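You operate a simulated robot arm through the tools that you are given. There is no shell and no other tool. Be economical: measure what you need, move in short steps, check, and stop when the job is done.

You run a simulated robot arm. Do the job below in one go: nothing can be reset, and whatever is moved stays where it is left.

TASK
Press in the weight that the key in the press is marked for.
Fine: stand the grey weight in the hole first, slide in, lever down till it sits flush and up again, slide out again.

Only the result counts: the job must be done as asked and must still hold three seconds after the hand-in. Knocking over, shifting, dropping, spilling or breaking anything else fails it.

THE ROBOT
A 7-joint arm with a two-finger parallel gripper, fixed in place. Base frame: the origin is at the foot of the arm, x ahead of it, y to its left, z up; the work surface is at about z = 4. Readings come in mm, rad, newtons and seconds.
With the tool pointing down near the work surface it reaches from about 240 to 620 mm from the base axis. Its first joint turns from -1.152 to 1.152 rad. Payload 2.6 kg.
Tool frame: the origin (TCP) lies between the finger pads and is the grasp point; the fingertips stand 30 mm ahead of it; z points along the fingers, y is the line along which they close. The gripper opens to 94 mm. The fingers are 28 mm wide and 10 mm thick; the gripper's body (50 by 96 mm) begins 55 mm behind the TCP.
Orientation is that of the tool frame in the base frame, as a unit quaternion [x, y, z, w]. With the fingers straight down and closing along the base's y, the tool's x points along the base's -x, its y along +y and its z along -z.

THE INTERFACE
- The arm moves only by the tool step_arm. Its argument "series" is a list of rows, each a list of 3 entries, a list of its own where there are three numbers: the turn, a rotation vector about the tool's x, y, z in units of 5 degrees (1.0 is 5 degrees), then the shift along the tool's x, y, z in units of 30 mm (1.0 is 30 mm), then the opening, from 0 (shut) to 1 (fully open). In form: [[[wx, wy, wz], [x, y, z], gripper], ...]. A call has 1 to 12 rows; each row shifts and turns the commanded pose from where the row before left it, along the tool's axes as they then stand. A call with a number of a shift or a turn outside -1 to 1 is refused whole. A row lasts 0.2 s, in which the tool goes at most 50 mm and 0.15 rad; a call with a longer step from one row to the next is refused whole, and so is a gripper value outside its range. Where a pose cannot be reached the arm comes as near as it can. A force on the tool above 90 N (or 10 N above the force at the start of the call, whichever is more), or a blocked arm, ends the call early, and 0.2 s more pass. The fingers move at their own pace (about 72 mm/s each) and stop on an object; they squeeze with about 45 N. The grip force told is the motor's: it shows also when the fingers shut on nothing. Time passes only in rows, and 0.2 s behind the last, so rows that do not move let the fingers close. It gives the time, the measured TCP pose, the force on the tool (base axes), the opening and the grip force at its end, in the units of the frame above (readings bear some noise), and new pictures: "show" is both (left out), scene, wrist or none.
- Cameras (640 x 400 px; columns grow to the right, rows downward): "scene" is fixed at [45.9, 451.2, 551.1]; the picture's right is [-0.61, -0.79, 0.00], its down [-0.54, 0.42, -0.73] and it looks along [0.57, -0.44, -0.69] (base axes); focal length 245 px, centre (320, 200). "wrist" rides on the gripper at [76, 14, -103] in the tool frame; the picture's right is [-0.18, 0.98, 0.00], its down [-0.75, -0.14, -0.64] and it looks along [-0.63, -0.12, 0.77] (tool axes); focal length 243 px, centre (320, 200). There is no depth. A picture from a camera that has moved, and an enlarged one, comes with that camera's place and axes in the base frame and with its lens.
- enlarge(camera, box): a new picture of the part [left, top, right, bottom] of that camera's present view, enlarged. No time passes.
- close_job(): hands the job in; it is judged then, once.

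Work in short steps. Places have to be worked out from the pictures, the camera data and where the tool is seen: move nearer, look again, correct. Check each grasp and each placing, and mend what went wrong. You have 120 turns and 200 pictures in all, those below and enlarged ones among them. Open the gripper and draw the arm clear of the work before you hand the job in, unless the task says otherwise; then end with one line.

The tools are called after ">>>" by a JSON object that holds its "op" and its "data". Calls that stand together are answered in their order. step_arm: Moves the arm, as the interface text tells. Its arguments: {"type":"object","properties":{"series":{"type":"array","items":{"type":"array"}},"show":{"type":"string","enum":["both","scene","wrist","none"]}},"required":["series"]} The other tools are called the same way: enlarge (camera, box) takes an enlarged picture of a part of a camera's view; close_job () hands the job in.

At the start:

```text
clock: 0.0
position: [308.2, 147.0, 322.8]
tool_rot: [0.0, 1.0, 0.0, 0.0]
force: [-0.7, -0.6, -0.1]
grip_width: 94.0
grasp_force: 0.1
```

scene: 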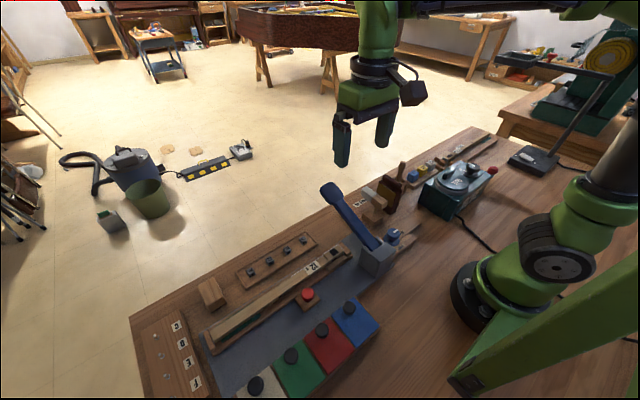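
wrist: 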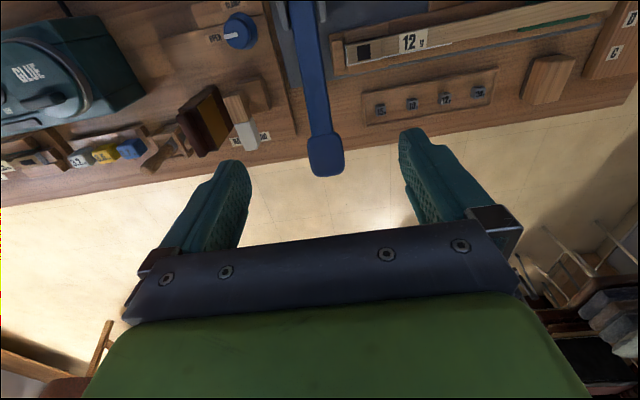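

The scene shows a long piano-like key in a press marked 12, a row of small weights, a lever. I'll enlarge these areas to read the details.

>>> {"op": "enlarge", "data": {"camera": "scene", "box": [190, 220, 410, 357]}}

>>> {"op": "enlarge", "data": {"camera": "wrist", "box": [280, 0, 640, 225]}}

>>> {"op": "enlarge", "data": {"camera": "scene", "box": [310, 160, 510, 285]}}

>>> {"op": "enlarge", "data": {"camera": "scene", "box": [130, 270, 390, 400]}}

>>> {"op": "enlarge", "data": {"camera": "wrist", "box": [0, 0, 320, 200]}}

```text
2.91 times, centred on (300, 288) of scene
camera zoom: at [45.9, 451.2, 551.1], right [-0.61, -0.79, 0.0], down [-0.54, 0.42, -0.73], along [0.57, -0.44, -0.69], focal length 714 px, centre (378, -58)
```

zoom: 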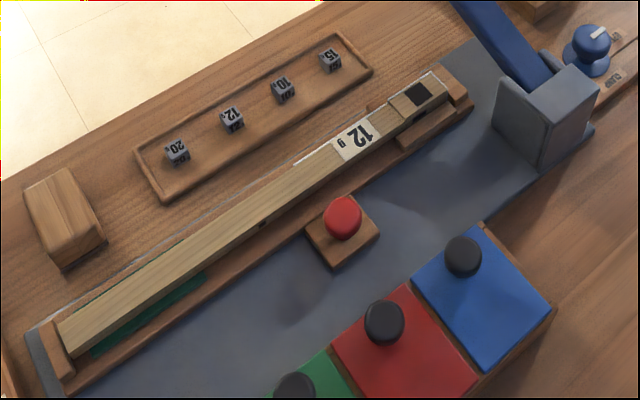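

```text
1.78 times, centred on (460, 112) of wrist
camera zoom: at [231.4, 160.5, 425.2], right [0.18, 0.98, 0.0], down [0.75, -0.14, 0.64], along [0.63, -0.12, -0.77], focal length 431 px, centre (71, 356)
```

zoom: 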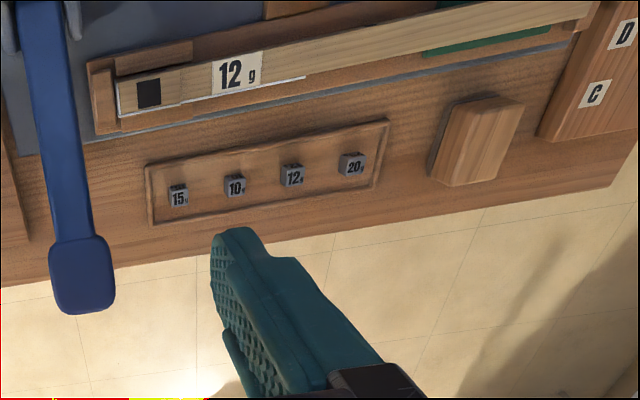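

```text
3.20 times, centred on (410, 222) of scene
camera zoom: at [45.9, 451.2, 551.1], right [-0.61, -0.79, 0.0], down [-0.54, 0.42, -0.73], along [0.57, -0.44, -0.69], focal length 785 px, centre (32, 128)
```

zoom: 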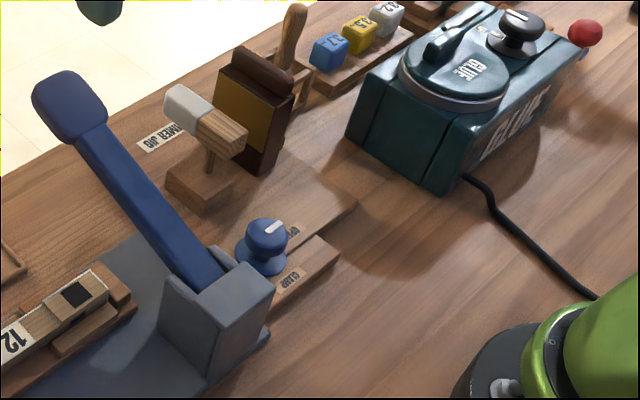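

```text
2.46 times, centred on (260, 335) of scene
camera zoom: at [45.9, 451.2, 551.1], right [-0.61, -0.79, 0.0], down [-0.54, 0.42, -0.73], along [0.57, -0.44, -0.69], focal length 604 px, centre (468, -132)
```

zoom: 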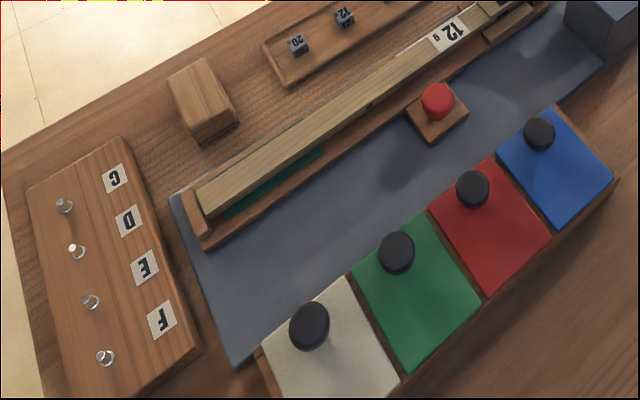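

```text
2.00 times, centred on (160, 100) of wrist
camera zoom: at [231.4, 160.5, 425.2], right [0.18, 0.98, 0.0], down [0.75, -0.14, 0.64], along [0.63, -0.12, -0.77], focal length 485 px, centre (640, 400)
```

zoom: 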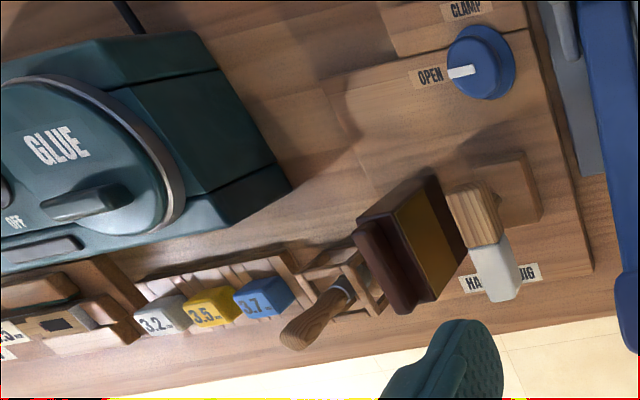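

The key reads 12 g, with its hole at about (300, 208). The 12 g weight is at roughly (392, 335), and the lever runs from about (220, 125) to its handle at (412, 135, 112). I'll move over the weights for a closer look.

>>> {"op": "step_arm", "data": {"series": [[[0, 0, 0], [0, 1, 0.6], 1], [[0, 0, 0], [0, 1, 0.6], 1], [[0, 0, 0], [0, 1, 0.6], 1], [[0, 0, 0], [0, 1, 0.6], 1], [[0, 0, 0], [0, 0.7, 0.2], 1], [[0, 0, 0], [0, 0, 0], 1]], "show": "wrist"}}

>>> {"op": "enlarge", "data": {"camera": "wrist", "box": [160, 0, 480, 200]}}

```text
clock: 1.4
position: [306.4, 289.5, 245.6]
tool_rot: [0.0, 1.0, 0.0, 0.0]
force: [1.3, 0.8, -0.5]
grip_width: 94.1
grasp_force: 0.1
camera wrist: at [231.2, 302.0, 347.5], right [0.18, 0.98, 0.0], down [0.75, -0.14, 0.64], along [0.63, -0.12, -0.77], focal length 243 px, centre (320, 200)
```

wrist: 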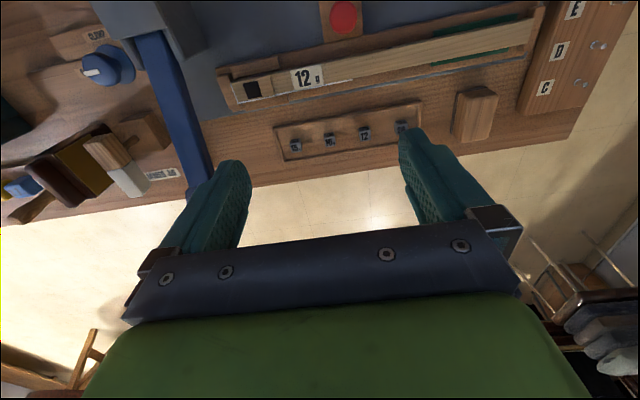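

```text
2.00 times, centred on (320, 100) of wrist
camera zoom: at [231.2, 302.0, 347.5], right [0.18, 0.98, 0.0], down [0.75, -0.14, 0.64], along [0.63, -0.12, -0.77], focal length 485 px, centre (320, 400)
```

zoom: 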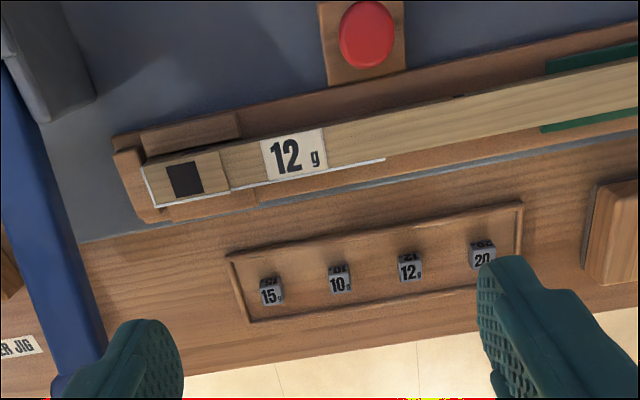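

The 12 g weight is at about (392, 337), 50 mm from its neighbours, and the red knob sits on a block at the side of the sled. I'll go down above the weight with the gripper partly closed.

>>> {"op": "step_arm", "data": {"series": [[[0, 0, 0], [-0.7, 0.5, 0.9], 0.45], [[0, 0, 0], [-0.7, 0.5, 0.9], 0.45], [[0, 0, 0], [-0.7, 0.5, 0.9], 0.45], [[0, 0, 0], [-0.7, 0.1, 0.9], 0.45], [[0, 0, 0], [0, 0, 0.2], 0.45], [[0, 0, 0], [0, 0, 0], 0.45]], "show": "wrist"}}

>>> {"op": "enlarge", "data": {"camera": "wrist", "box": [240, 50, 400, 150]}}

```text
clock: 2.8
position: [392.5, 335.5, 132.0]
tool_rot: [0.0, 1.0, 0.0, 0.0]
force: [0.6, -0.9, 0.6]
grip_width: 42.1
grasp_force: 0.0
camera wrist: at [315.8, 349.2, 233.4], right [0.18, 0.98, 0.0], down [0.75, -0.14, 0.64], along [0.63, -0.12, -0.77], focal length 243 px, centre (320, 200)
```

wrist: 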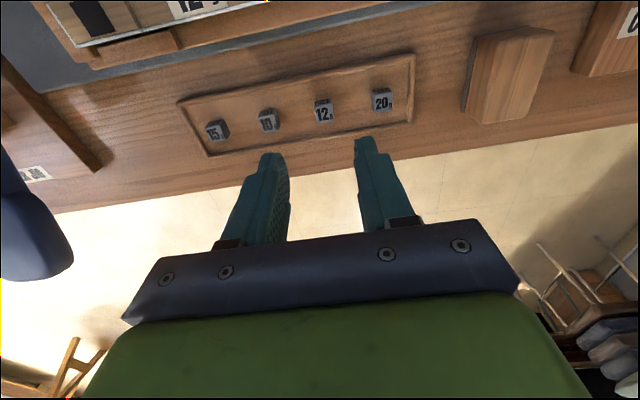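

```text
4.00 times, centred on (320, 100) of wrist
camera zoom: at [315.8, 349.2, 233.4], right [0.18, 0.98, 0.0], down [0.75, -0.14, 0.64], along [0.63, -0.12, -0.77], focal length 970 px, centre (320, 600)
```

zoom: 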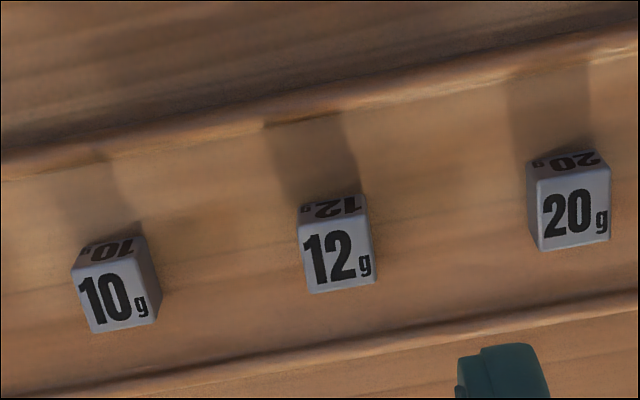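

The 12 g cube is about 16 mm, centred near (391.5, 338.5) and square to the tray. I'll go down to just above it and look again.

>>> {"op": "step_arm", "data": {"series": [[[0, 0, 0], [0.03, 0.1, 0.8], 0.45], [[0, 0, 0], [0, 0, 0.8], 0.45], [[0, 0, 0], [0, 0, 0.7], 0.45], [[0, 0, 0], [0, 0, 0], 0.45]], "show": "both"}}

>>> {"op": "enlarge", "data": {"camera": "wrist", "box": [240, 80, 400, 180]}}

>>> {"op": "enlarge", "data": {"camera": "scene", "box": [230, 210, 358, 290]}}

```text
clock: 3.8
position: [390.5, 338.2, 59.8]
tool_rot: [0.0, 1.0, -0.001, 0.0]
force: [0.7, -0.2, 0.6]
grip_width: 42.2
grasp_force: 0.1
camera wrist: at [315.1, 352.4, 162.8], right [0.18, 0.98, 0.0], down [0.75, -0.14, 0.64], along [0.63, -0.12, -0.77], focal length 243 px, centre (320, 200)
```

scene: 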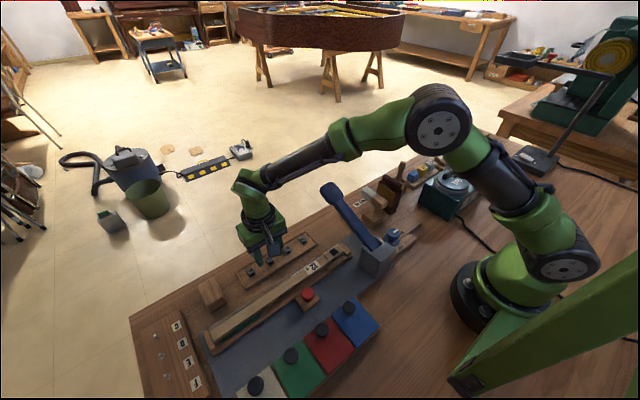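
wrist: 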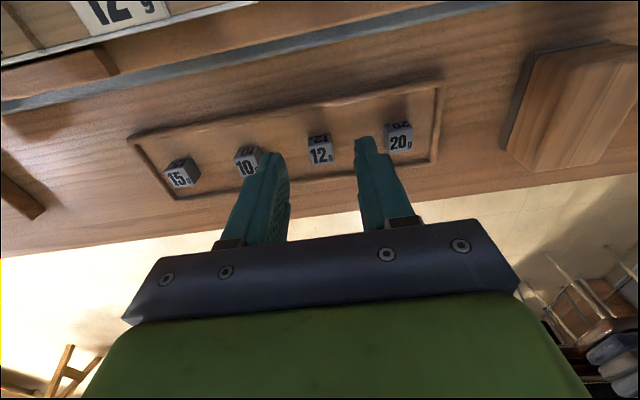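

```text
4.00 times, centred on (320, 130) of wrist
camera zoom: at [315.1, 352.4, 162.8], right [0.18, 0.98, 0.0], down [0.75, -0.14, 0.64], along [0.63, -0.12, -0.77], focal length 970 px, centre (320, 480)
```

zoom: 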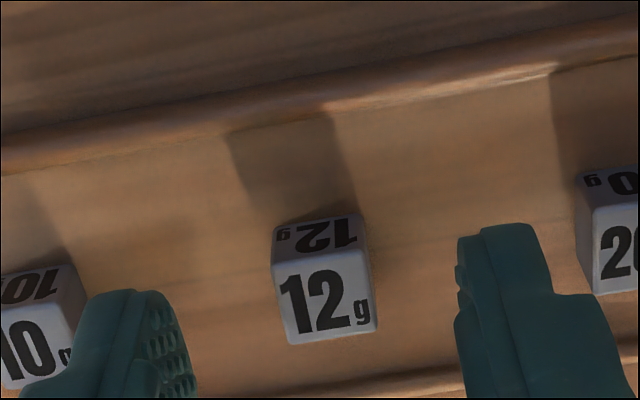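

```text
5.00 times, centred on (294, 250) of scene
camera zoom: at [45.9, 451.2, 551.1], right [-0.61, -0.79, 0.0], down [-0.54, 0.42, -0.73], along [0.57, -0.44, -0.69], focal length 1227 px, centre (450, -50)
```

zoom: 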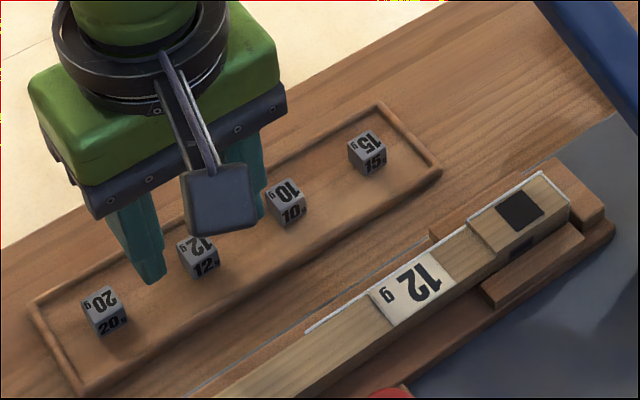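

The weight's top is at about z = 25 and the fingertips are at z = 30, straddling it centrally. I'll go down 14 mm so they grip the upper half, close, then lift.

>>> {"op": "step_arm", "data": {"series": [[[0, 0, 0], [0, 0, 0.47], 0.45], [[0, 0, 0], [0, 0, 0], 0.0], [[0, 0, 0], [0, 0, 0], 0.0], [[0, 0, 0], [0, 0, 0], 0.0]], "show": "wrist"}}

>>> {"op": "enlarge", "data": {"camera": "wrist", "box": [240, 80, 400, 180]}}

```text
clock: 4.8
position: [391.6, 339.5, 46.7]
tool_rot: [0.0, 1.0, 0.0, 0.0]
force: [0.4, 0.6, 0.4]
grip_width: 13.9
grasp_force: 45.1
camera wrist: at [314.8, 352.2, 149.5], right [0.18, 0.98, 0.0], down [0.75, -0.14, 0.64], along [0.63, -0.12, -0.77], focal length 243 px, centre (320, 200)
```

wrist: 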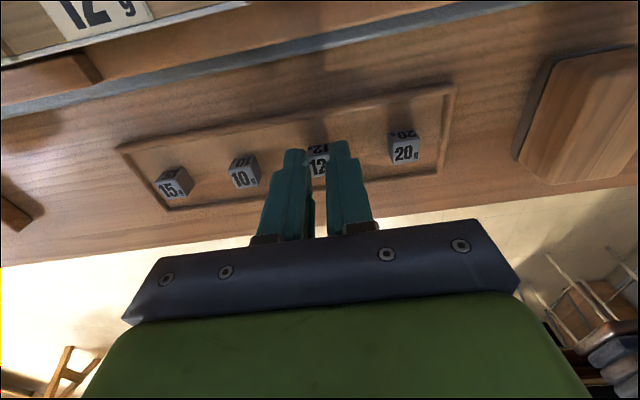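

```text
4.00 times, centred on (320, 130) of wrist
camera zoom: at [314.8, 352.2, 149.5], right [0.18, 0.98, 0.0], down [0.75, -0.14, 0.64], along [0.63, -0.12, -0.77], focal length 970 px, centre (320, 480)
```

zoom: 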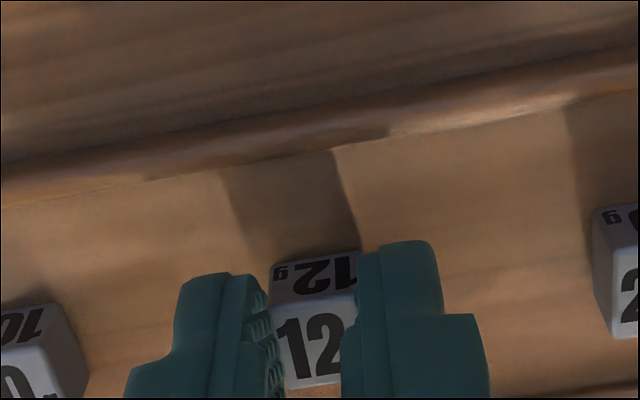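

The grip holds at 13.9 mm wide. I'll lift and carry the weight to above the key's hole, well above everything, then look.

>>> {"op": "step_arm", "data": {"series": [[[0, 0, 0], [0, 0, -0.9], 0], [[0, 0, 0], [0, 0, -0.9], 0], [[0, 0, 0], [0.6, -0.9, -0.6], 0], [[0, 0, 0], [0.7, -0.9, 0], 0], [[0, 0, 0], [0.7, -0.9, 0], 0], [[0, 0, 0], [0.7, -0.8, 0], 0], [[0, 0, 0], [0.3, -0.4, 0], 0], [[0, 0, 0], [0, 0, 0], 0]], "show": "both"}}

>>> {"op": "enlarge", "data": {"camera": "wrist", "box": [240, 50, 400, 150]}}

>>> {"op": "enlarge", "data": {"camera": "scene", "box": [280, 180, 440, 280]}}

```text
clock: 6.6
position: [300.3, 221.5, 119.9]
tool_rot: [0.0, 1.0, 0.0, 0.001]
force: [-0.9, 0.1, -0.7]
grip_width: 13.6
grasp_force: 44.9
camera wrist: at [224.2, 234.9, 222.3], right [0.18, 0.98, 0.0], down [0.75, -0.14, 0.64], along [0.63, -0.12, -0.77], focal length 243 px, centre (320, 200)
```

scene: 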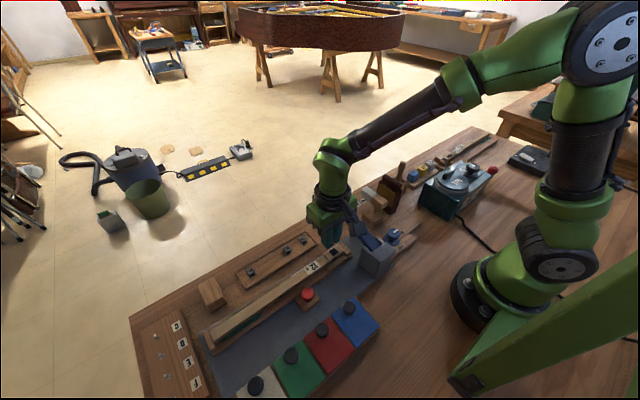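
wrist: 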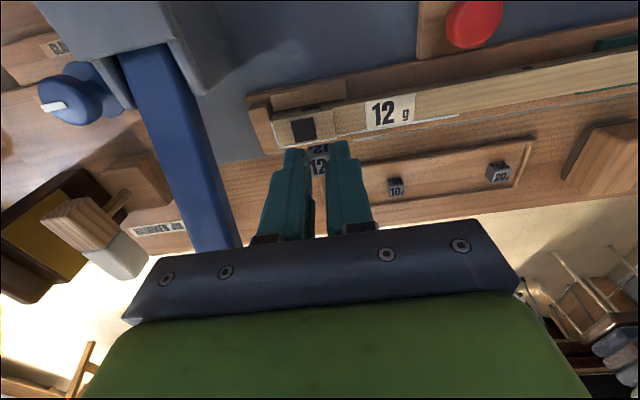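

```text
4.00 times, centred on (320, 100) of wrist
camera zoom: at [224.2, 234.9, 222.3], right [0.18, 0.98, 0.0], down [0.75, -0.14, 0.64], along [0.63, -0.12, -0.77], focal length 970 px, centre (320, 600)
```

zoom: 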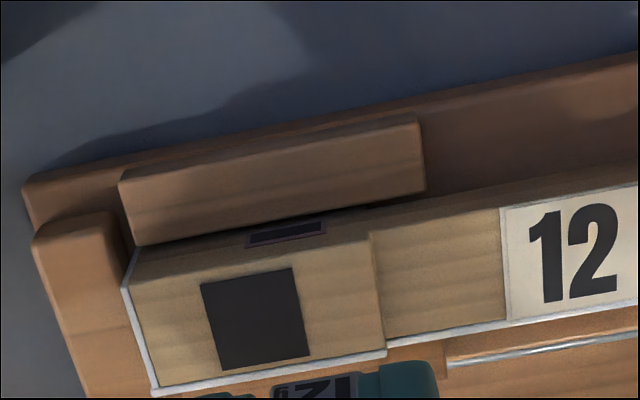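

```text
4.00 times, centred on (360, 230) of scene
camera zoom: at [45.9, 451.2, 551.1], right [-0.61, -0.79, 0.0], down [-0.54, 0.42, -0.73], along [0.57, -0.44, -0.69], focal length 982 px, centre (160, 80)
```

zoom: 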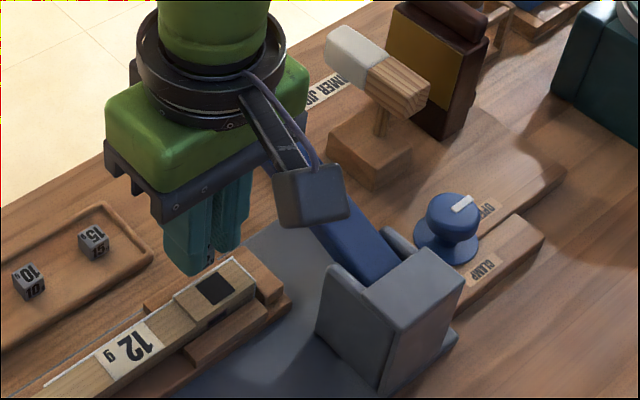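

The weight is held square. The hole comes out at about (300.3, 207.3) with the key top at z ≈ 40, so I'll lower to just above it and refine from there.

>>> {"op": "step_arm", "data": {"series": [[[0, 0, 0], [0, -0.47, 0.3], 0], [[0, 0, 0], [0, 0, 0.4], 0], [[0, 0, 0], [0, 0, 0.37], 0], [[0, 0, 0], [0, 0, 0], 0], [[0, 0, 0], [0, 0, 0], 0]], "show": "both"}}

>>> {"op": "enlarge", "data": {"camera": "wrist", "box": [256, 90, 384, 170]}}

>>> {"op": "enlarge", "data": {"camera": "scene", "box": [296, 210, 392, 270]}}

```text
clock: 7.8
position: [301.1, 209.9, 88.1]
tool_rot: [0.0, 1.0, 0.0, 0.001]
force: [0.2, -0.2, 0.2]
grip_width: 13.6
grasp_force: 45.2
camera wrist: at [224.2, 222.1, 190.5], right [0.18, 0.98, 0.0], down [0.75, -0.14, 0.64], along [0.63, -0.12, -0.77], focal length 243 px, centre (320, 200)
```

scene: 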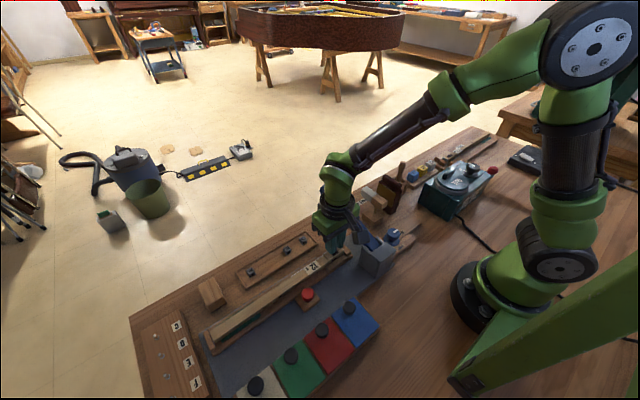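
wrist: 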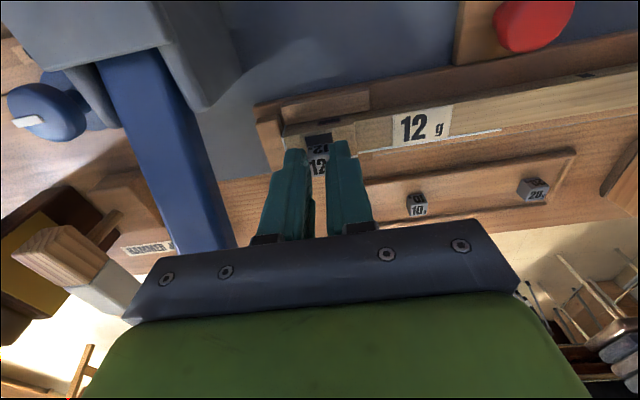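

```text
5.00 times, centred on (320, 130) of wrist
camera zoom: at [224.2, 222.1, 190.5], right [0.18, 0.98, 0.0], down [0.75, -0.14, 0.64], along [0.63, -0.12, -0.77], focal length 1213 px, centre (320, 550)
```

zoom: 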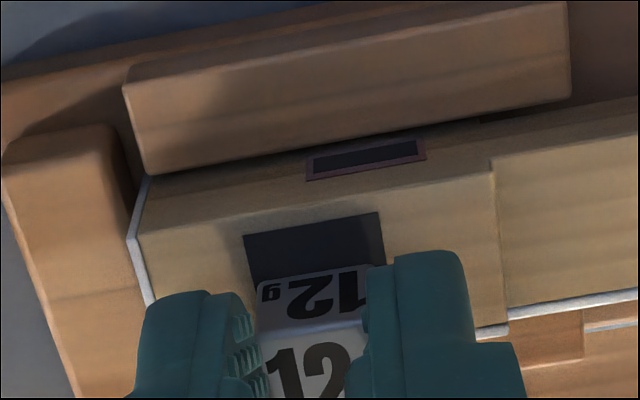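

```text
6.67 times, centred on (344, 240) of scene
camera zoom: at [45.9, 451.2, 551.1], right [-0.61, -0.79, 0.0], down [-0.54, 0.42, -0.73], along [0.57, -0.44, -0.69], focal length 1636 px, centre (160, -67)
```

zoom: 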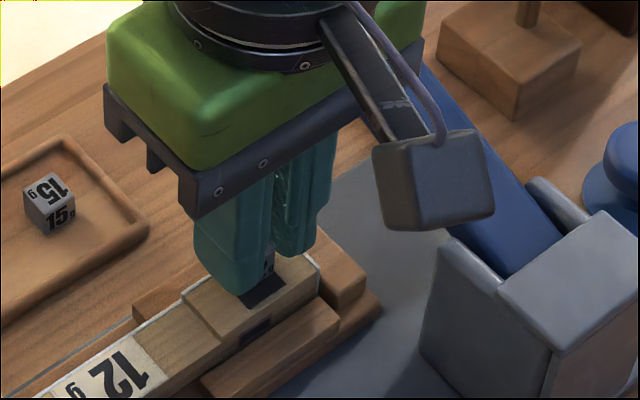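

The cube's underside is centred at about (301.2, 207.5) and the hole at (301, 207.9). The hole is roughly 18 mm against a 14 mm cube, so it's aligned. I'll lower 15 mm in small steps.

>>> {"op": "step_arm", "data": {"series": [[[0, 0, 0], [0, 0.01, 0.17], 0], [[0, 0, 0], [0, 0, 0.17], 0], [[0, 0, 0], [0, 0, 0.17], 0], [[0, 0, 0], [0, 0, 0], 0]], "show": "wrist"}}

>>> {"op": "enlarge", "data": {"camera": "wrist", "box": [256, 90, 384, 170]}}

>>> {"op": "enlarge", "data": {"camera": "scene", "box": [296, 210, 392, 270]}}

```text
clock: 8.8
position: [302.8, 210.4, 76.9]
tool_rot: [-0.001, 1.0, 0.003, 0.001]
force: [-5.5, -4.5, 47.6]
grip_width: 13.9
grasp_force: 44.4
camera wrist: at [224.5, 223.1, 177.9], right [0.18, 0.98, 0.01], down [0.75, -0.14, 0.65], along [0.64, -0.11, -0.76], focal length 243 px, centre (320, 200)
```

wrist: 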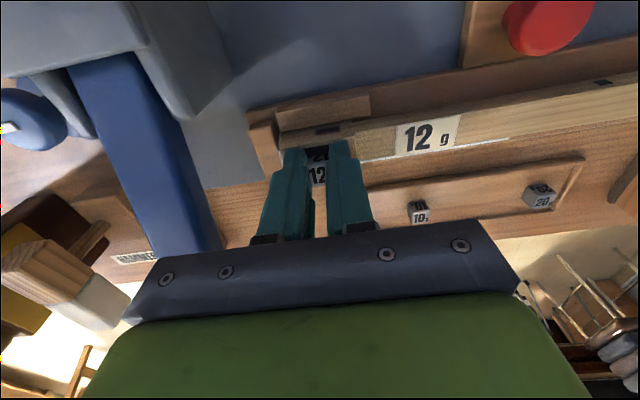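

```text
5.00 times, centred on (320, 130) of wrist
camera zoom: at [224.5, 223.1, 177.9], right [0.18, 0.98, 0.01], down [0.75, -0.14, 0.65], along [0.64, -0.11, -0.76], focal length 1213 px, centre (320, 550)
```

zoom: 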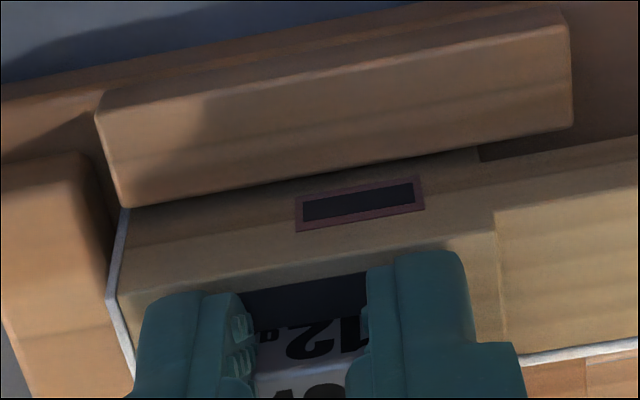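

```text
6.67 times, centred on (344, 240) of scene
camera zoom: at [45.7, 451.1, 551.2], right [-0.61, -0.79, 0.0], down [-0.54, 0.42, -0.73], along [0.57, -0.44, -0.69], focal length 1636 px, centre (160, -67)
```

zoom: 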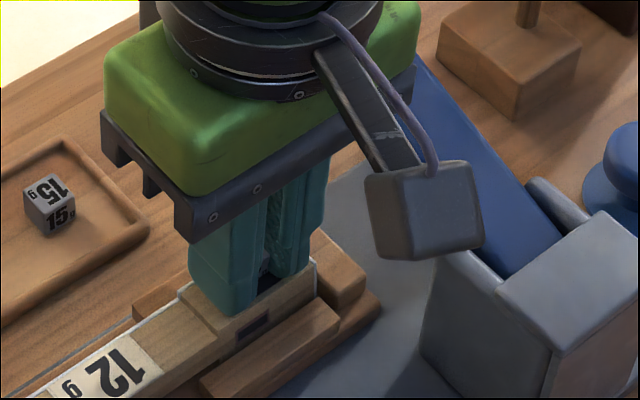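

The force reached 48 N, and the cube touched something and slid up a few mm in the grip. It looks about 2–3 mm too far in +x. I'll raise and measure again.

>>> {"op": "step_arm", "data": {"series": [[[0, 0, 0], [0, 0, -0.3], 0], [[0, 0, 0], [0, 0, -0.3], 0], [[0, 0, 0], [0, 0, 0], 0], [[0, 0, 0], [0, 0, 0], 0]], "show": "wrist"}}

>>> {"op": "enlarge", "data": {"camera": "wrist", "box": [256, 90, 384, 170]}}

>>> {"op": "enlarge", "data": {"camera": "scene", "box": [312, 225, 376, 265]}}

```text
clock: 9.8
position: [300.8, 207.6, 90.5]
tool_rot: [0.0, 1.0, 0.0, -0.001]
force: [0.0, 0.4, 0.0]
grip_width: 13.8
grasp_force: 45.0
camera wrist: at [224.8, 221.5, 193.2], right [0.18, 0.98, 0.0], down [0.75, -0.14, 0.64], along [0.63, -0.12, -0.77], focal length 243 px, centre (320, 200)
```

wrist: 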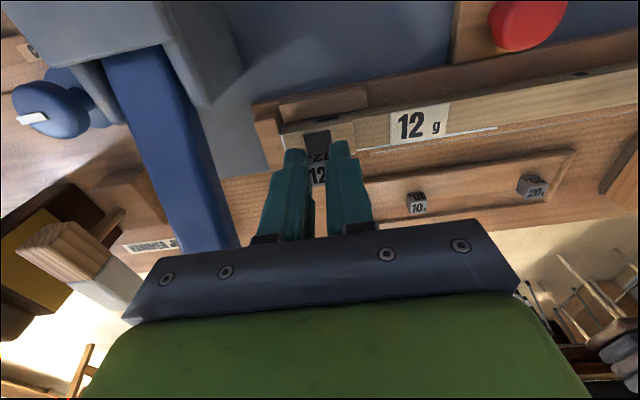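

```text
5.00 times, centred on (320, 130) of wrist
camera zoom: at [224.8, 221.5, 193.2], right [0.18, 0.98, 0.0], down [0.75, -0.14, 0.64], along [0.63, -0.12, -0.77], focal length 1213 px, centre (320, 550)
```

zoom: 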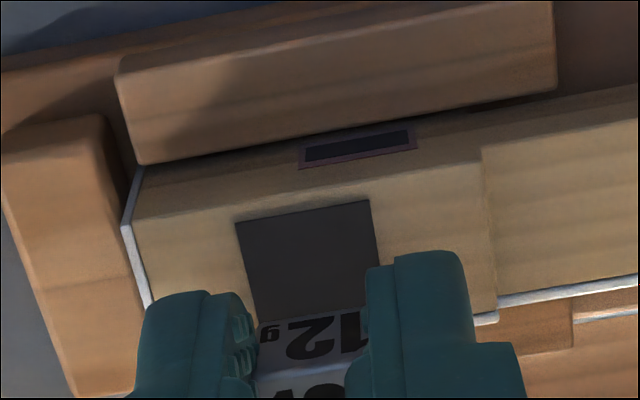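

```text
10.00 times, centred on (344, 245) of scene
camera zoom: at [45.9, 451.2, 551.1], right [-0.61, -0.79, 0.0], down [-0.54, 0.42, -0.73], along [0.57, -0.44, -0.69], focal length 2454 px, centre (80, -250)
```

zoom: 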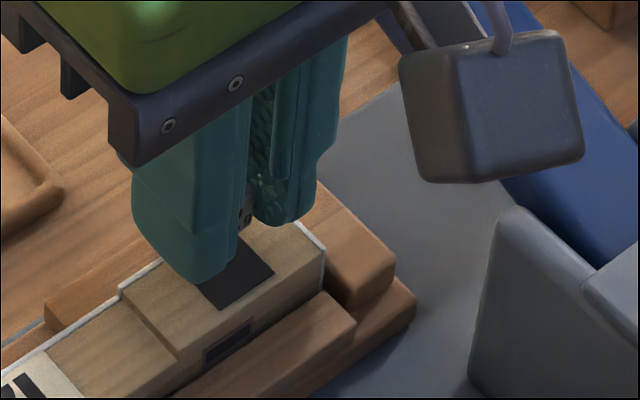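

The cube slid up until it was level with the fingertips, so the key block's top is nearer z = 46.5. That puts the hole at about (298.3, 208.5). I'll take the cube back to its tray spot, set it down and re-grip it with more sticking out.

>>> {"op": "step_arm", "data": {"series": [[[0, 0, 0], [0, 0, -0.9], 0], [[0, 0, 0], [-0.7, 0.9, 0], 0], [[0, 0, 0], [-0.7, 0.9, 0], 0], [[0, 0, 0], [-0.7, 0.9, 0], 0], [[0, 0, 0], [-0.7, 0.9, 0], 0], [[0, 0, 0], [-0.2, 0.73, 0.5], 0], [[0, 0, 0], [0, 0, 0.8], 0], [[0, 0, 0], [0, 0, 0.7], 0], [[0, 0, 0], [0, 0, 0], 0]], "show": "both"}}

>>> {"op": "enlarge", "data": {"camera": "wrist", "box": [240, 80, 400, 180]}}

>>> {"op": "enlarge", "data": {"camera": "scene", "box": [230, 210, 358, 290]}}

```text
clock: 11.8
position: [389.1, 337.9, 57.9]
tool_rot: [0.0, 1.0, 0.0, 0.0]
force: [-0.4, 0.7, -0.6]
grip_width: 13.8
grasp_force: 45.8
camera wrist: at [313.7, 352.2, 160.0], right [0.18, 0.98, 0.0], down [0.75, -0.14, 0.64], along [0.63, -0.12, -0.77], focal length 243 px, centre (320, 200)
```

scene: 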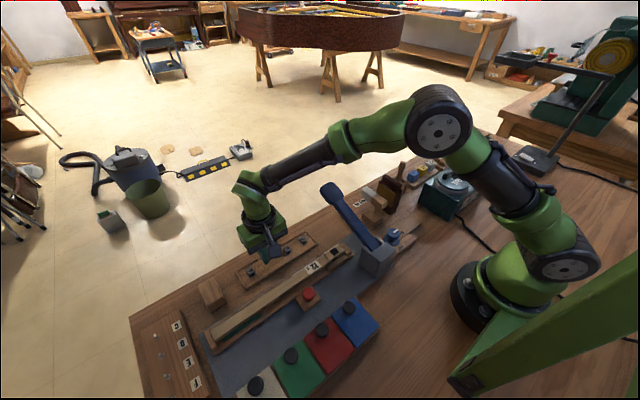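
wrist: 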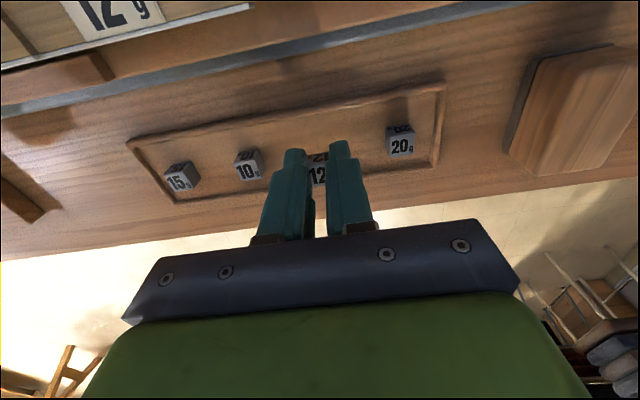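

```text
4.00 times, centred on (320, 130) of wrist
camera zoom: at [313.7, 352.2, 160.0], right [0.18, 0.98, 0.0], down [0.75, -0.14, 0.64], along [0.63, -0.12, -0.77], focal length 970 px, centre (320, 480)
```

zoom: 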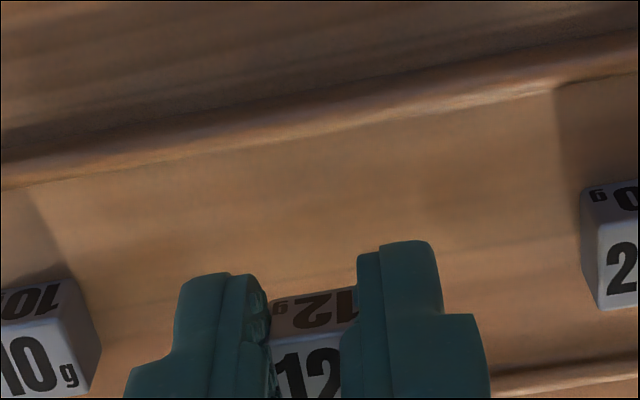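

```text
5.00 times, centred on (294, 250) of scene
camera zoom: at [45.9, 451.2, 551.1], right [-0.61, -0.79, 0.0], down [-0.54, 0.42, -0.73], along [0.57, -0.44, -0.69], focal length 1227 px, centre (450, -50)
```

zoom: 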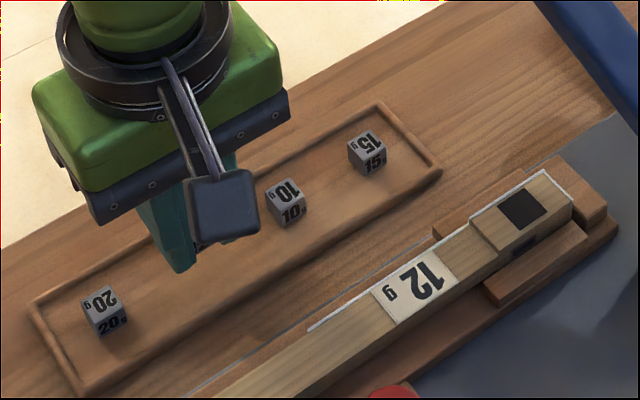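

I'm back over the tray spot. I'll lower in small steps to set the cube down near the tray floor.

>>> {"op": "step_arm", "data": {"series": [[[0, 0, 0], [0, 0, 0.2], 0], [[0, 0, 0], [0, 0, 0.15], 0], [[0, 0, 0], [0, 0, 0.1], 0], [[0, 0, 0], [0, 0, 0.1], 0], [[0, 0, 0], [0, 0, 0], 0]], "show": "wrist"}}

>>> {"op": "enlarge", "data": {"camera": "wrist", "box": [240, 80, 400, 180]}}

```text
clock: 13.0
position: [389.2, 338.7, 40.0]
tool_rot: [0.0, 1.0, 0.0, 0.0]
force: [0.0, 0.4, 0.1]
grip_width: 13.7
grasp_force: 45.0
camera wrist: at [314.0, 351.7, 142.6], right [0.18, 0.98, 0.0], down [0.75, -0.14, 0.64], along [0.63, -0.12, -0.77], focal length 243 px, centre (320, 200)
```

wrist: 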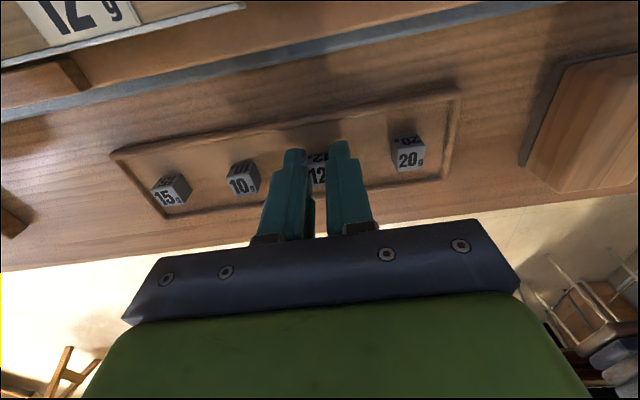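

```text
4.00 times, centred on (320, 130) of wrist
camera zoom: at [314.0, 351.7, 142.6], right [0.18, 0.98, 0.0], down [0.75, -0.14, 0.64], along [0.63, -0.12, -0.77], focal length 970 px, centre (320, 480)
```

zoom: 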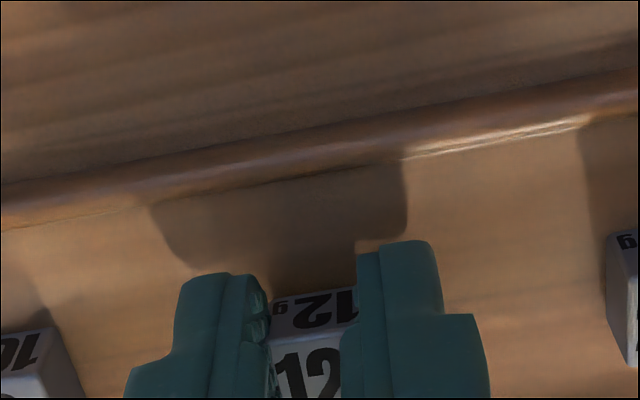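

No contact yet. I'll lower a few more millimetres until something touches.

>>> {"op": "step_arm", "data": {"series": [[[0, 0, 0], [0, 0, 0.08], 0], [[0, 0, 0], [0, 0, 0.06], 0], [[0, 0, 0], [0, 0, 0], 0]], "show": "wrist"}}

>>> {"op": "enlarge", "data": {"camera": "wrist", "box": [240, 80, 400, 180]}}

```text
clock: 13.8
position: [390.8, 338.0, 38.1]
tool_rot: [0.0, 1.0, 0.0, 0.001]
force: [-3.0, -1.6, 13.1]
grip_width: 13.6
grasp_force: 44.5
camera wrist: at [314.4, 351.8, 139.7], right [0.18, 0.98, 0.0], down [0.75, -0.14, 0.64], along [0.63, -0.12, -0.77], focal length 243 px, centre (320, 200)
```

wrist: 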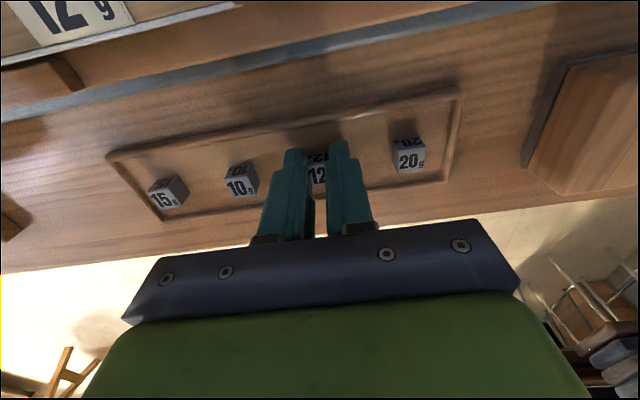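

```text
4.00 times, centred on (320, 130) of wrist
camera zoom: at [314.4, 351.8, 139.7], right [0.18, 0.98, 0.0], down [0.75, -0.14, 0.64], along [0.63, -0.12, -0.77], focal length 970 px, centre (320, 480)
```

zoom: 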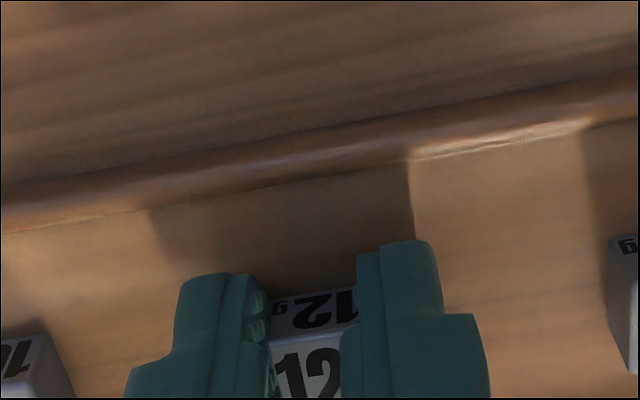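

Contact at TCP 38 means the floor is at about z = 8 and the cube is down. I'll open, rise clear and look at the cube.

>>> {"op": "step_arm", "data": {"series": [[[0, 0, 0], [0, 0, 0], 0.4], [[0, 0, 0], [0, 0, 0], 0.4], [[0, 0, 0], [0, 0, -0.6], 0.4], [[0, 0, 0], [0, 0, 0], 0.4]], "show": "wrist"}}

>>> {"op": "enlarge", "data": {"camera": "wrist", "box": [240, 80, 400, 180]}}

```text
clock: 14.8
position: [390.4, 337.4, 54.5]
tool_rot: [0.0, 1.0, -0.001, 0.0]
force: [1.0, -0.1, -0.9]
grip_width: 37.8
grasp_force: 0.1
camera wrist: at [314.5, 350.8, 156.3], right [0.18, 0.98, 0.0], down [0.75, -0.14, 0.64], along [0.63, -0.12, -0.77], focal length 243 px, centre (320, 200)
```

wrist: 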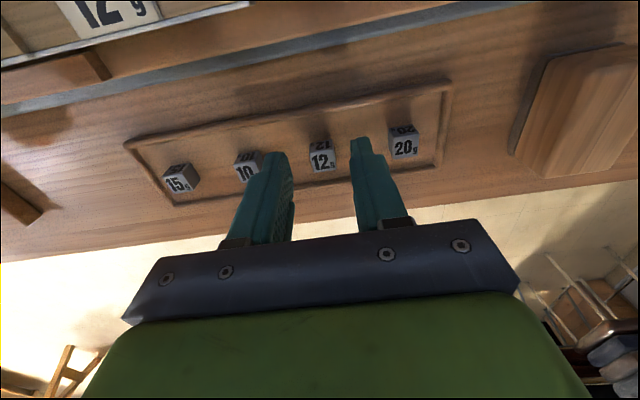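

```text
4.00 times, centred on (320, 130) of wrist
camera zoom: at [314.5, 350.8, 156.3], right [0.18, 0.98, 0.0], down [0.75, -0.14, 0.64], along [0.63, -0.12, -0.77], focal length 970 px, centre (320, 480)
```

zoom: 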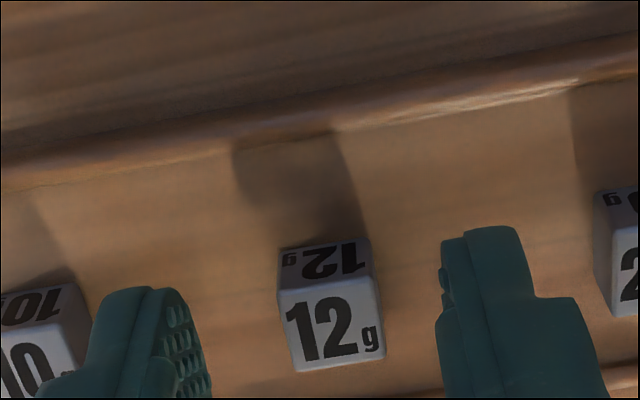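

The cube stands upright, about 2 mm in +x of the tool. I'll shift 2 mm and re-grip its upper half at TCP z ≈ 47.

>>> {"op": "step_arm", "data": {"series": [[[0, 0, 0], [-0.07, 0, 0.22], 0.4], [[0, 0, 0], [0, 0, 0], 0.4], [[0, 0, 0], [0, 0, 0], 0], [[0, 0, 0], [0, 0, 0], 0], [[0, 0, 0], [0, 0, 0], 0]], "show": "wrist"}}

>>> {"op": "enlarge", "data": {"camera": "wrist", "box": [240, 80, 400, 180]}}

```text
clock: 16.0
position: [392.4, 338.1, 46.9]
tool_rot: [0.0, 1.0, 0.0, 0.0]
force: [0.2, -0.2, 0.7]
grip_width: 13.7
grasp_force: 45.5
camera wrist: at [316.8, 351.0, 149.7], right [0.18, 0.98, 0.0], down [0.75, -0.14, 0.64], along [0.63, -0.12, -0.77], focal length 243 px, centre (320, 200)
```

wrist: 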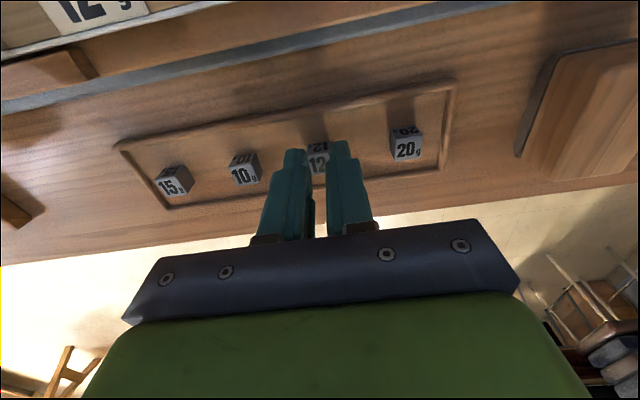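

```text
4.00 times, centred on (320, 130) of wrist
camera zoom: at [316.8, 351.0, 149.7], right [0.18, 0.98, 0.0], down [0.75, -0.14, 0.64], along [0.63, -0.12, -0.77], focal length 970 px, centre (320, 480)
```

zoom: 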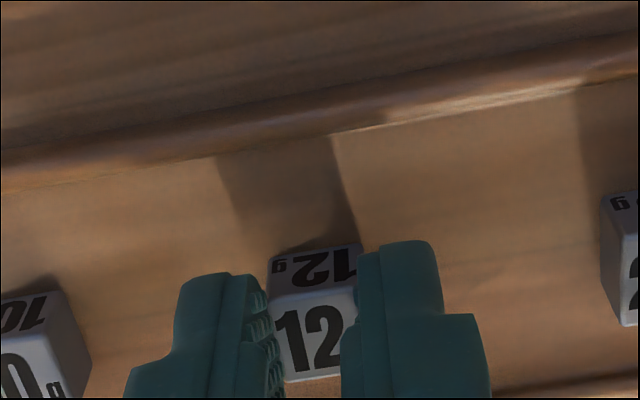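

It's gripped again with about 9 mm sticking out below the tips. I'll carry it to above the hole's corrected position, stopping at a height to check.

>>> {"op": "step_arm", "data": {"series": [[[0, 0, 0], [0, 0, -1], 0], [[0, 0, 0], [0, 0, -1], 0], [[0, 0, 0], [0.6, -0.8, -0.5], 0], [[0, 0, 0], [0.7, -0.9, 0], 0], [[0, 0, 0], [0.7, -0.9, 0], 0], [[0, 0, 0], [0.7, -0.9, 0], 0], [[0, 0, 0], [0.47, -0.82, 0], 0], [[0, 0, 0], [0, 0, 0.5], 0], [[0, 0, 0], [0, 0, 0.5], 0], [[0, 0, 0], [0, 0, 0], 0], [[0, 0, 0], [0, 0, 0], 0]], "show": "wrist"}}

>>> {"op": "enlarge", "data": {"camera": "wrist", "box": [256, 90, 384, 170]}}

>>> {"op": "enlarge", "data": {"camera": "scene", "box": [312, 225, 376, 265]}}

```text
clock: 18.4
position: [297.6, 208.5, 93.0]
tool_rot: [-0.001, 1.0, 0.0, -0.001]
force: [0.6, 0.4, -0.7]
grip_width: 13.9
grasp_force: 44.8
camera wrist: at [222.5, 221.4, 195.4], right [0.18, 0.98, 0.0], down [0.75, -0.14, 0.64], along [0.63, -0.12, -0.77], focal length 243 px, centre (320, 200)
```

wrist: 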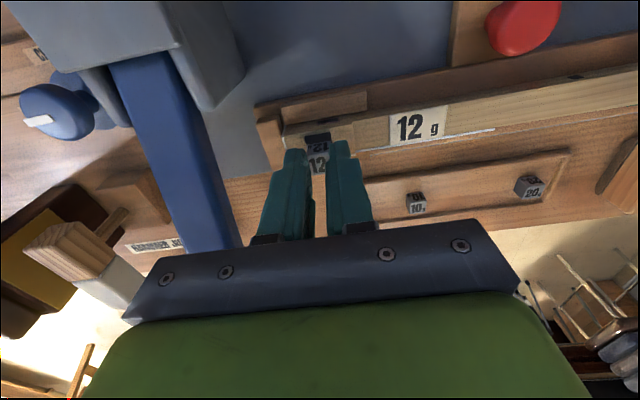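

```text
5.00 times, centred on (320, 130) of wrist
camera zoom: at [222.5, 221.4, 195.4], right [0.18, 0.98, 0.0], down [0.75, -0.14, 0.64], along [0.63, -0.12, -0.77], focal length 1213 px, centre (320, 550)
```

zoom: 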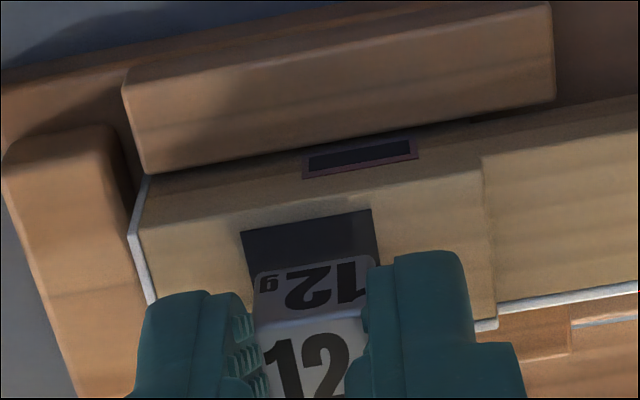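

```text
10.00 times, centred on (344, 245) of scene
camera zoom: at [45.9, 451.2, 551.1], right [-0.61, -0.79, 0.0], down [-0.54, 0.42, -0.73], along [0.57, -0.44, -0.69], focal length 2454 px, centre (80, -250)
```

zoom: 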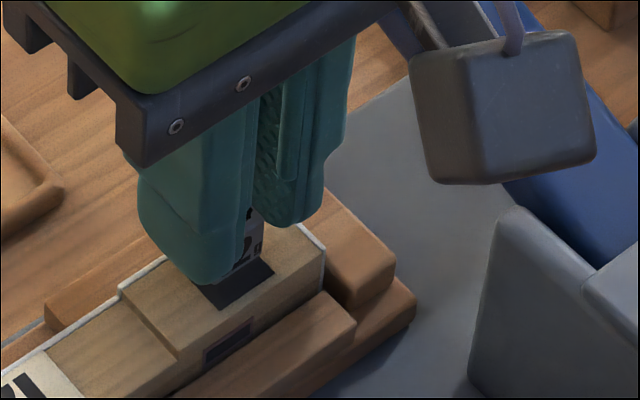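

The cube's underside is at (299.9, 207.4) and the hole is at about (297.8, 206.6). I'll shift by (−2.1, −0.8), go down 5 mm and recheck.

>>> {"op": "step_arm", "data": {"series": [[[0, 0, 0], [0.07, -0.027, 0], 0], [[0, 0, 0], [0, 0, 0.17], 0], [[0, 0, 0], [0, 0, 0], 0], [[0, 0, 0], [0, 0, 0], 0]], "show": "wrist"}}

>>> {"op": "enlarge", "data": {"camera": "wrist", "box": [256, 90, 384, 170]}}

>>> {"op": "enlarge", "data": {"camera": "scene", "box": [312, 225, 376, 265]}}

```text
clock: 19.4
position: [295.8, 206.8, 86.3]
tool_rot: [0.0, 1.0, 0.0, 0.0]
force: [0.2, -0.4, -0.3]
grip_width: 13.6
grasp_force: 45.0
camera wrist: at [220.1, 220.7, 190.2], right [0.18, 0.98, 0.0], down [0.75, -0.14, 0.64], along [0.63, -0.12, -0.77], focal length 243 px, centre (320, 200)
```

wrist: 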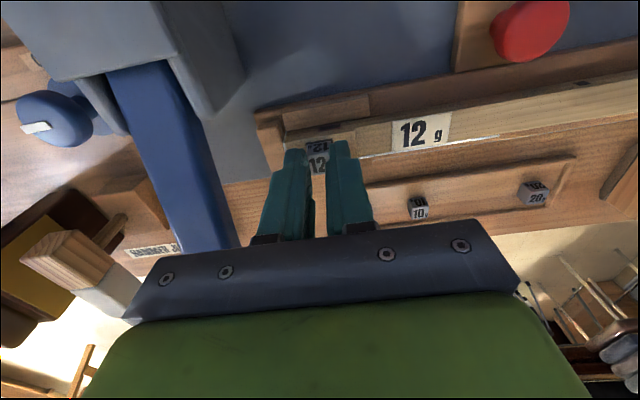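

```text
5.00 times, centred on (320, 130) of wrist
camera zoom: at [220.1, 220.7, 190.2], right [0.18, 0.98, 0.0], down [0.75, -0.14, 0.64], along [0.63, -0.12, -0.77], focal length 1213 px, centre (320, 550)
```

zoom: 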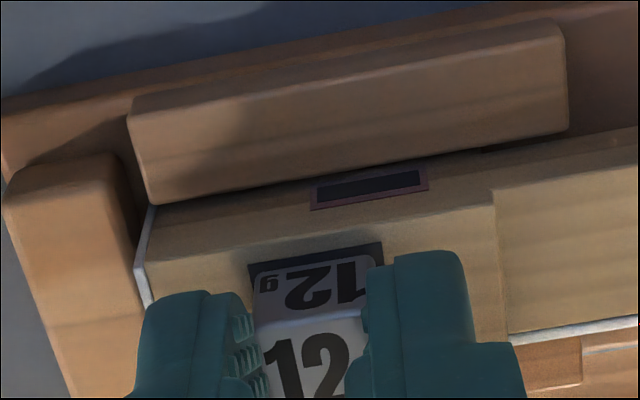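

```text
10.00 times, centred on (344, 245) of scene
camera zoom: at [45.9, 451.2, 551.1], right [-0.61, -0.79, 0.0], down [-0.54, 0.42, -0.73], along [0.57, -0.44, -0.69], focal length 2454 px, centre (80, -250)
```

zoom: 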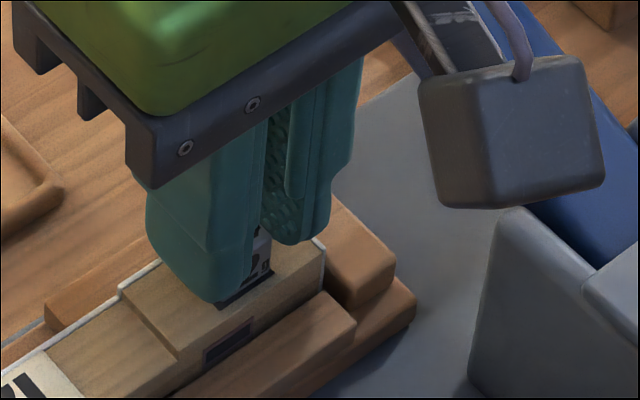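

It's centred in y, and the gap in x looks small but right. I'll lower 3 mm and watch the force.

>>> {"op": "step_arm", "data": {"series": [[[0, 0, 0], [0, 0, 0.05], 0], [[0, 0, 0], [0, 0, 0.05], 0], [[0, 0, 0], [0, 0, 0], 0]], "show": "none"}}

>>> {"op": "enlarge", "data": {"camera": "wrist", "box": [256, 90, 384, 170]}}

```text
clock: 20.2
position: [296.1, 207.8, 84.4]
tool_rot: [0.0, 1.0, 0.001, 0.0]
force: [0.3, -0.3, -0.4]
grip_width: 13.6
grasp_force: 44.5
```

```text
5.00 times, centred on (320, 130) of wrist
camera zoom: at [219.7, 221.1, 186.8], right [0.18, 0.98, 0.0], down [0.75, -0.14, 0.64], along [0.63, -0.12, -0.77], focal length 1213 px, centre (320, 550)
```

zoom: 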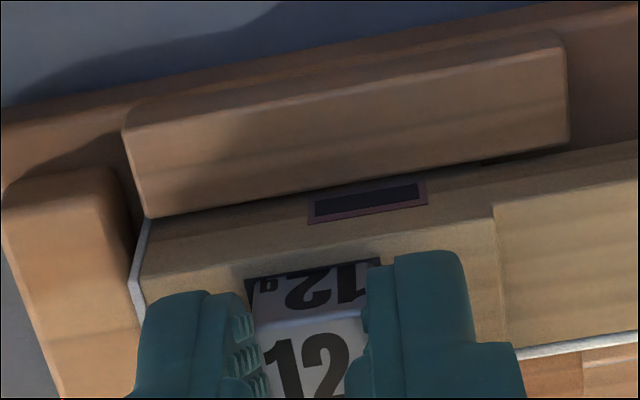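

No contact force yet, and the hole's edge now hides the cube's lower edge. I'll lower another 4 mm.

>>> {"op": "step_arm", "data": {"series": [[[0, 0, 0], [0, 0, 0.05], 0], [[0, 0, 0], [0, 0, 0.05], 0], [[0, 0, 0], [0, 0, 0.04], 0], [[0, 0, 0], [0, 0, 0], 0]], "show": "none"}}

>>> {"op": "enlarge", "data": {"camera": "wrist", "box": [256, 90, 384, 170]}}

```text
clock: 21.2
position: [296.1, 208.6, 81.7]
tool_rot: [0.0, 1.0, 0.001, 0.001]
force: [-0.9, 0.6, 9.8]
grip_width: 13.7
grasp_force: 45.2
```

```text
5.00 times, centred on (320, 130) of wrist
camera zoom: at [219.4, 221.5, 183.2], right [0.18, 0.98, 0.0], down [0.75, -0.14, 0.64], along [0.63, -0.12, -0.77], focal length 1213 px, centre (320, 550)
```

zoom: 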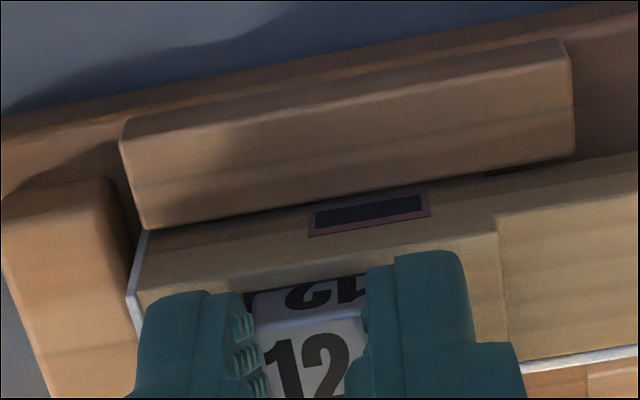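

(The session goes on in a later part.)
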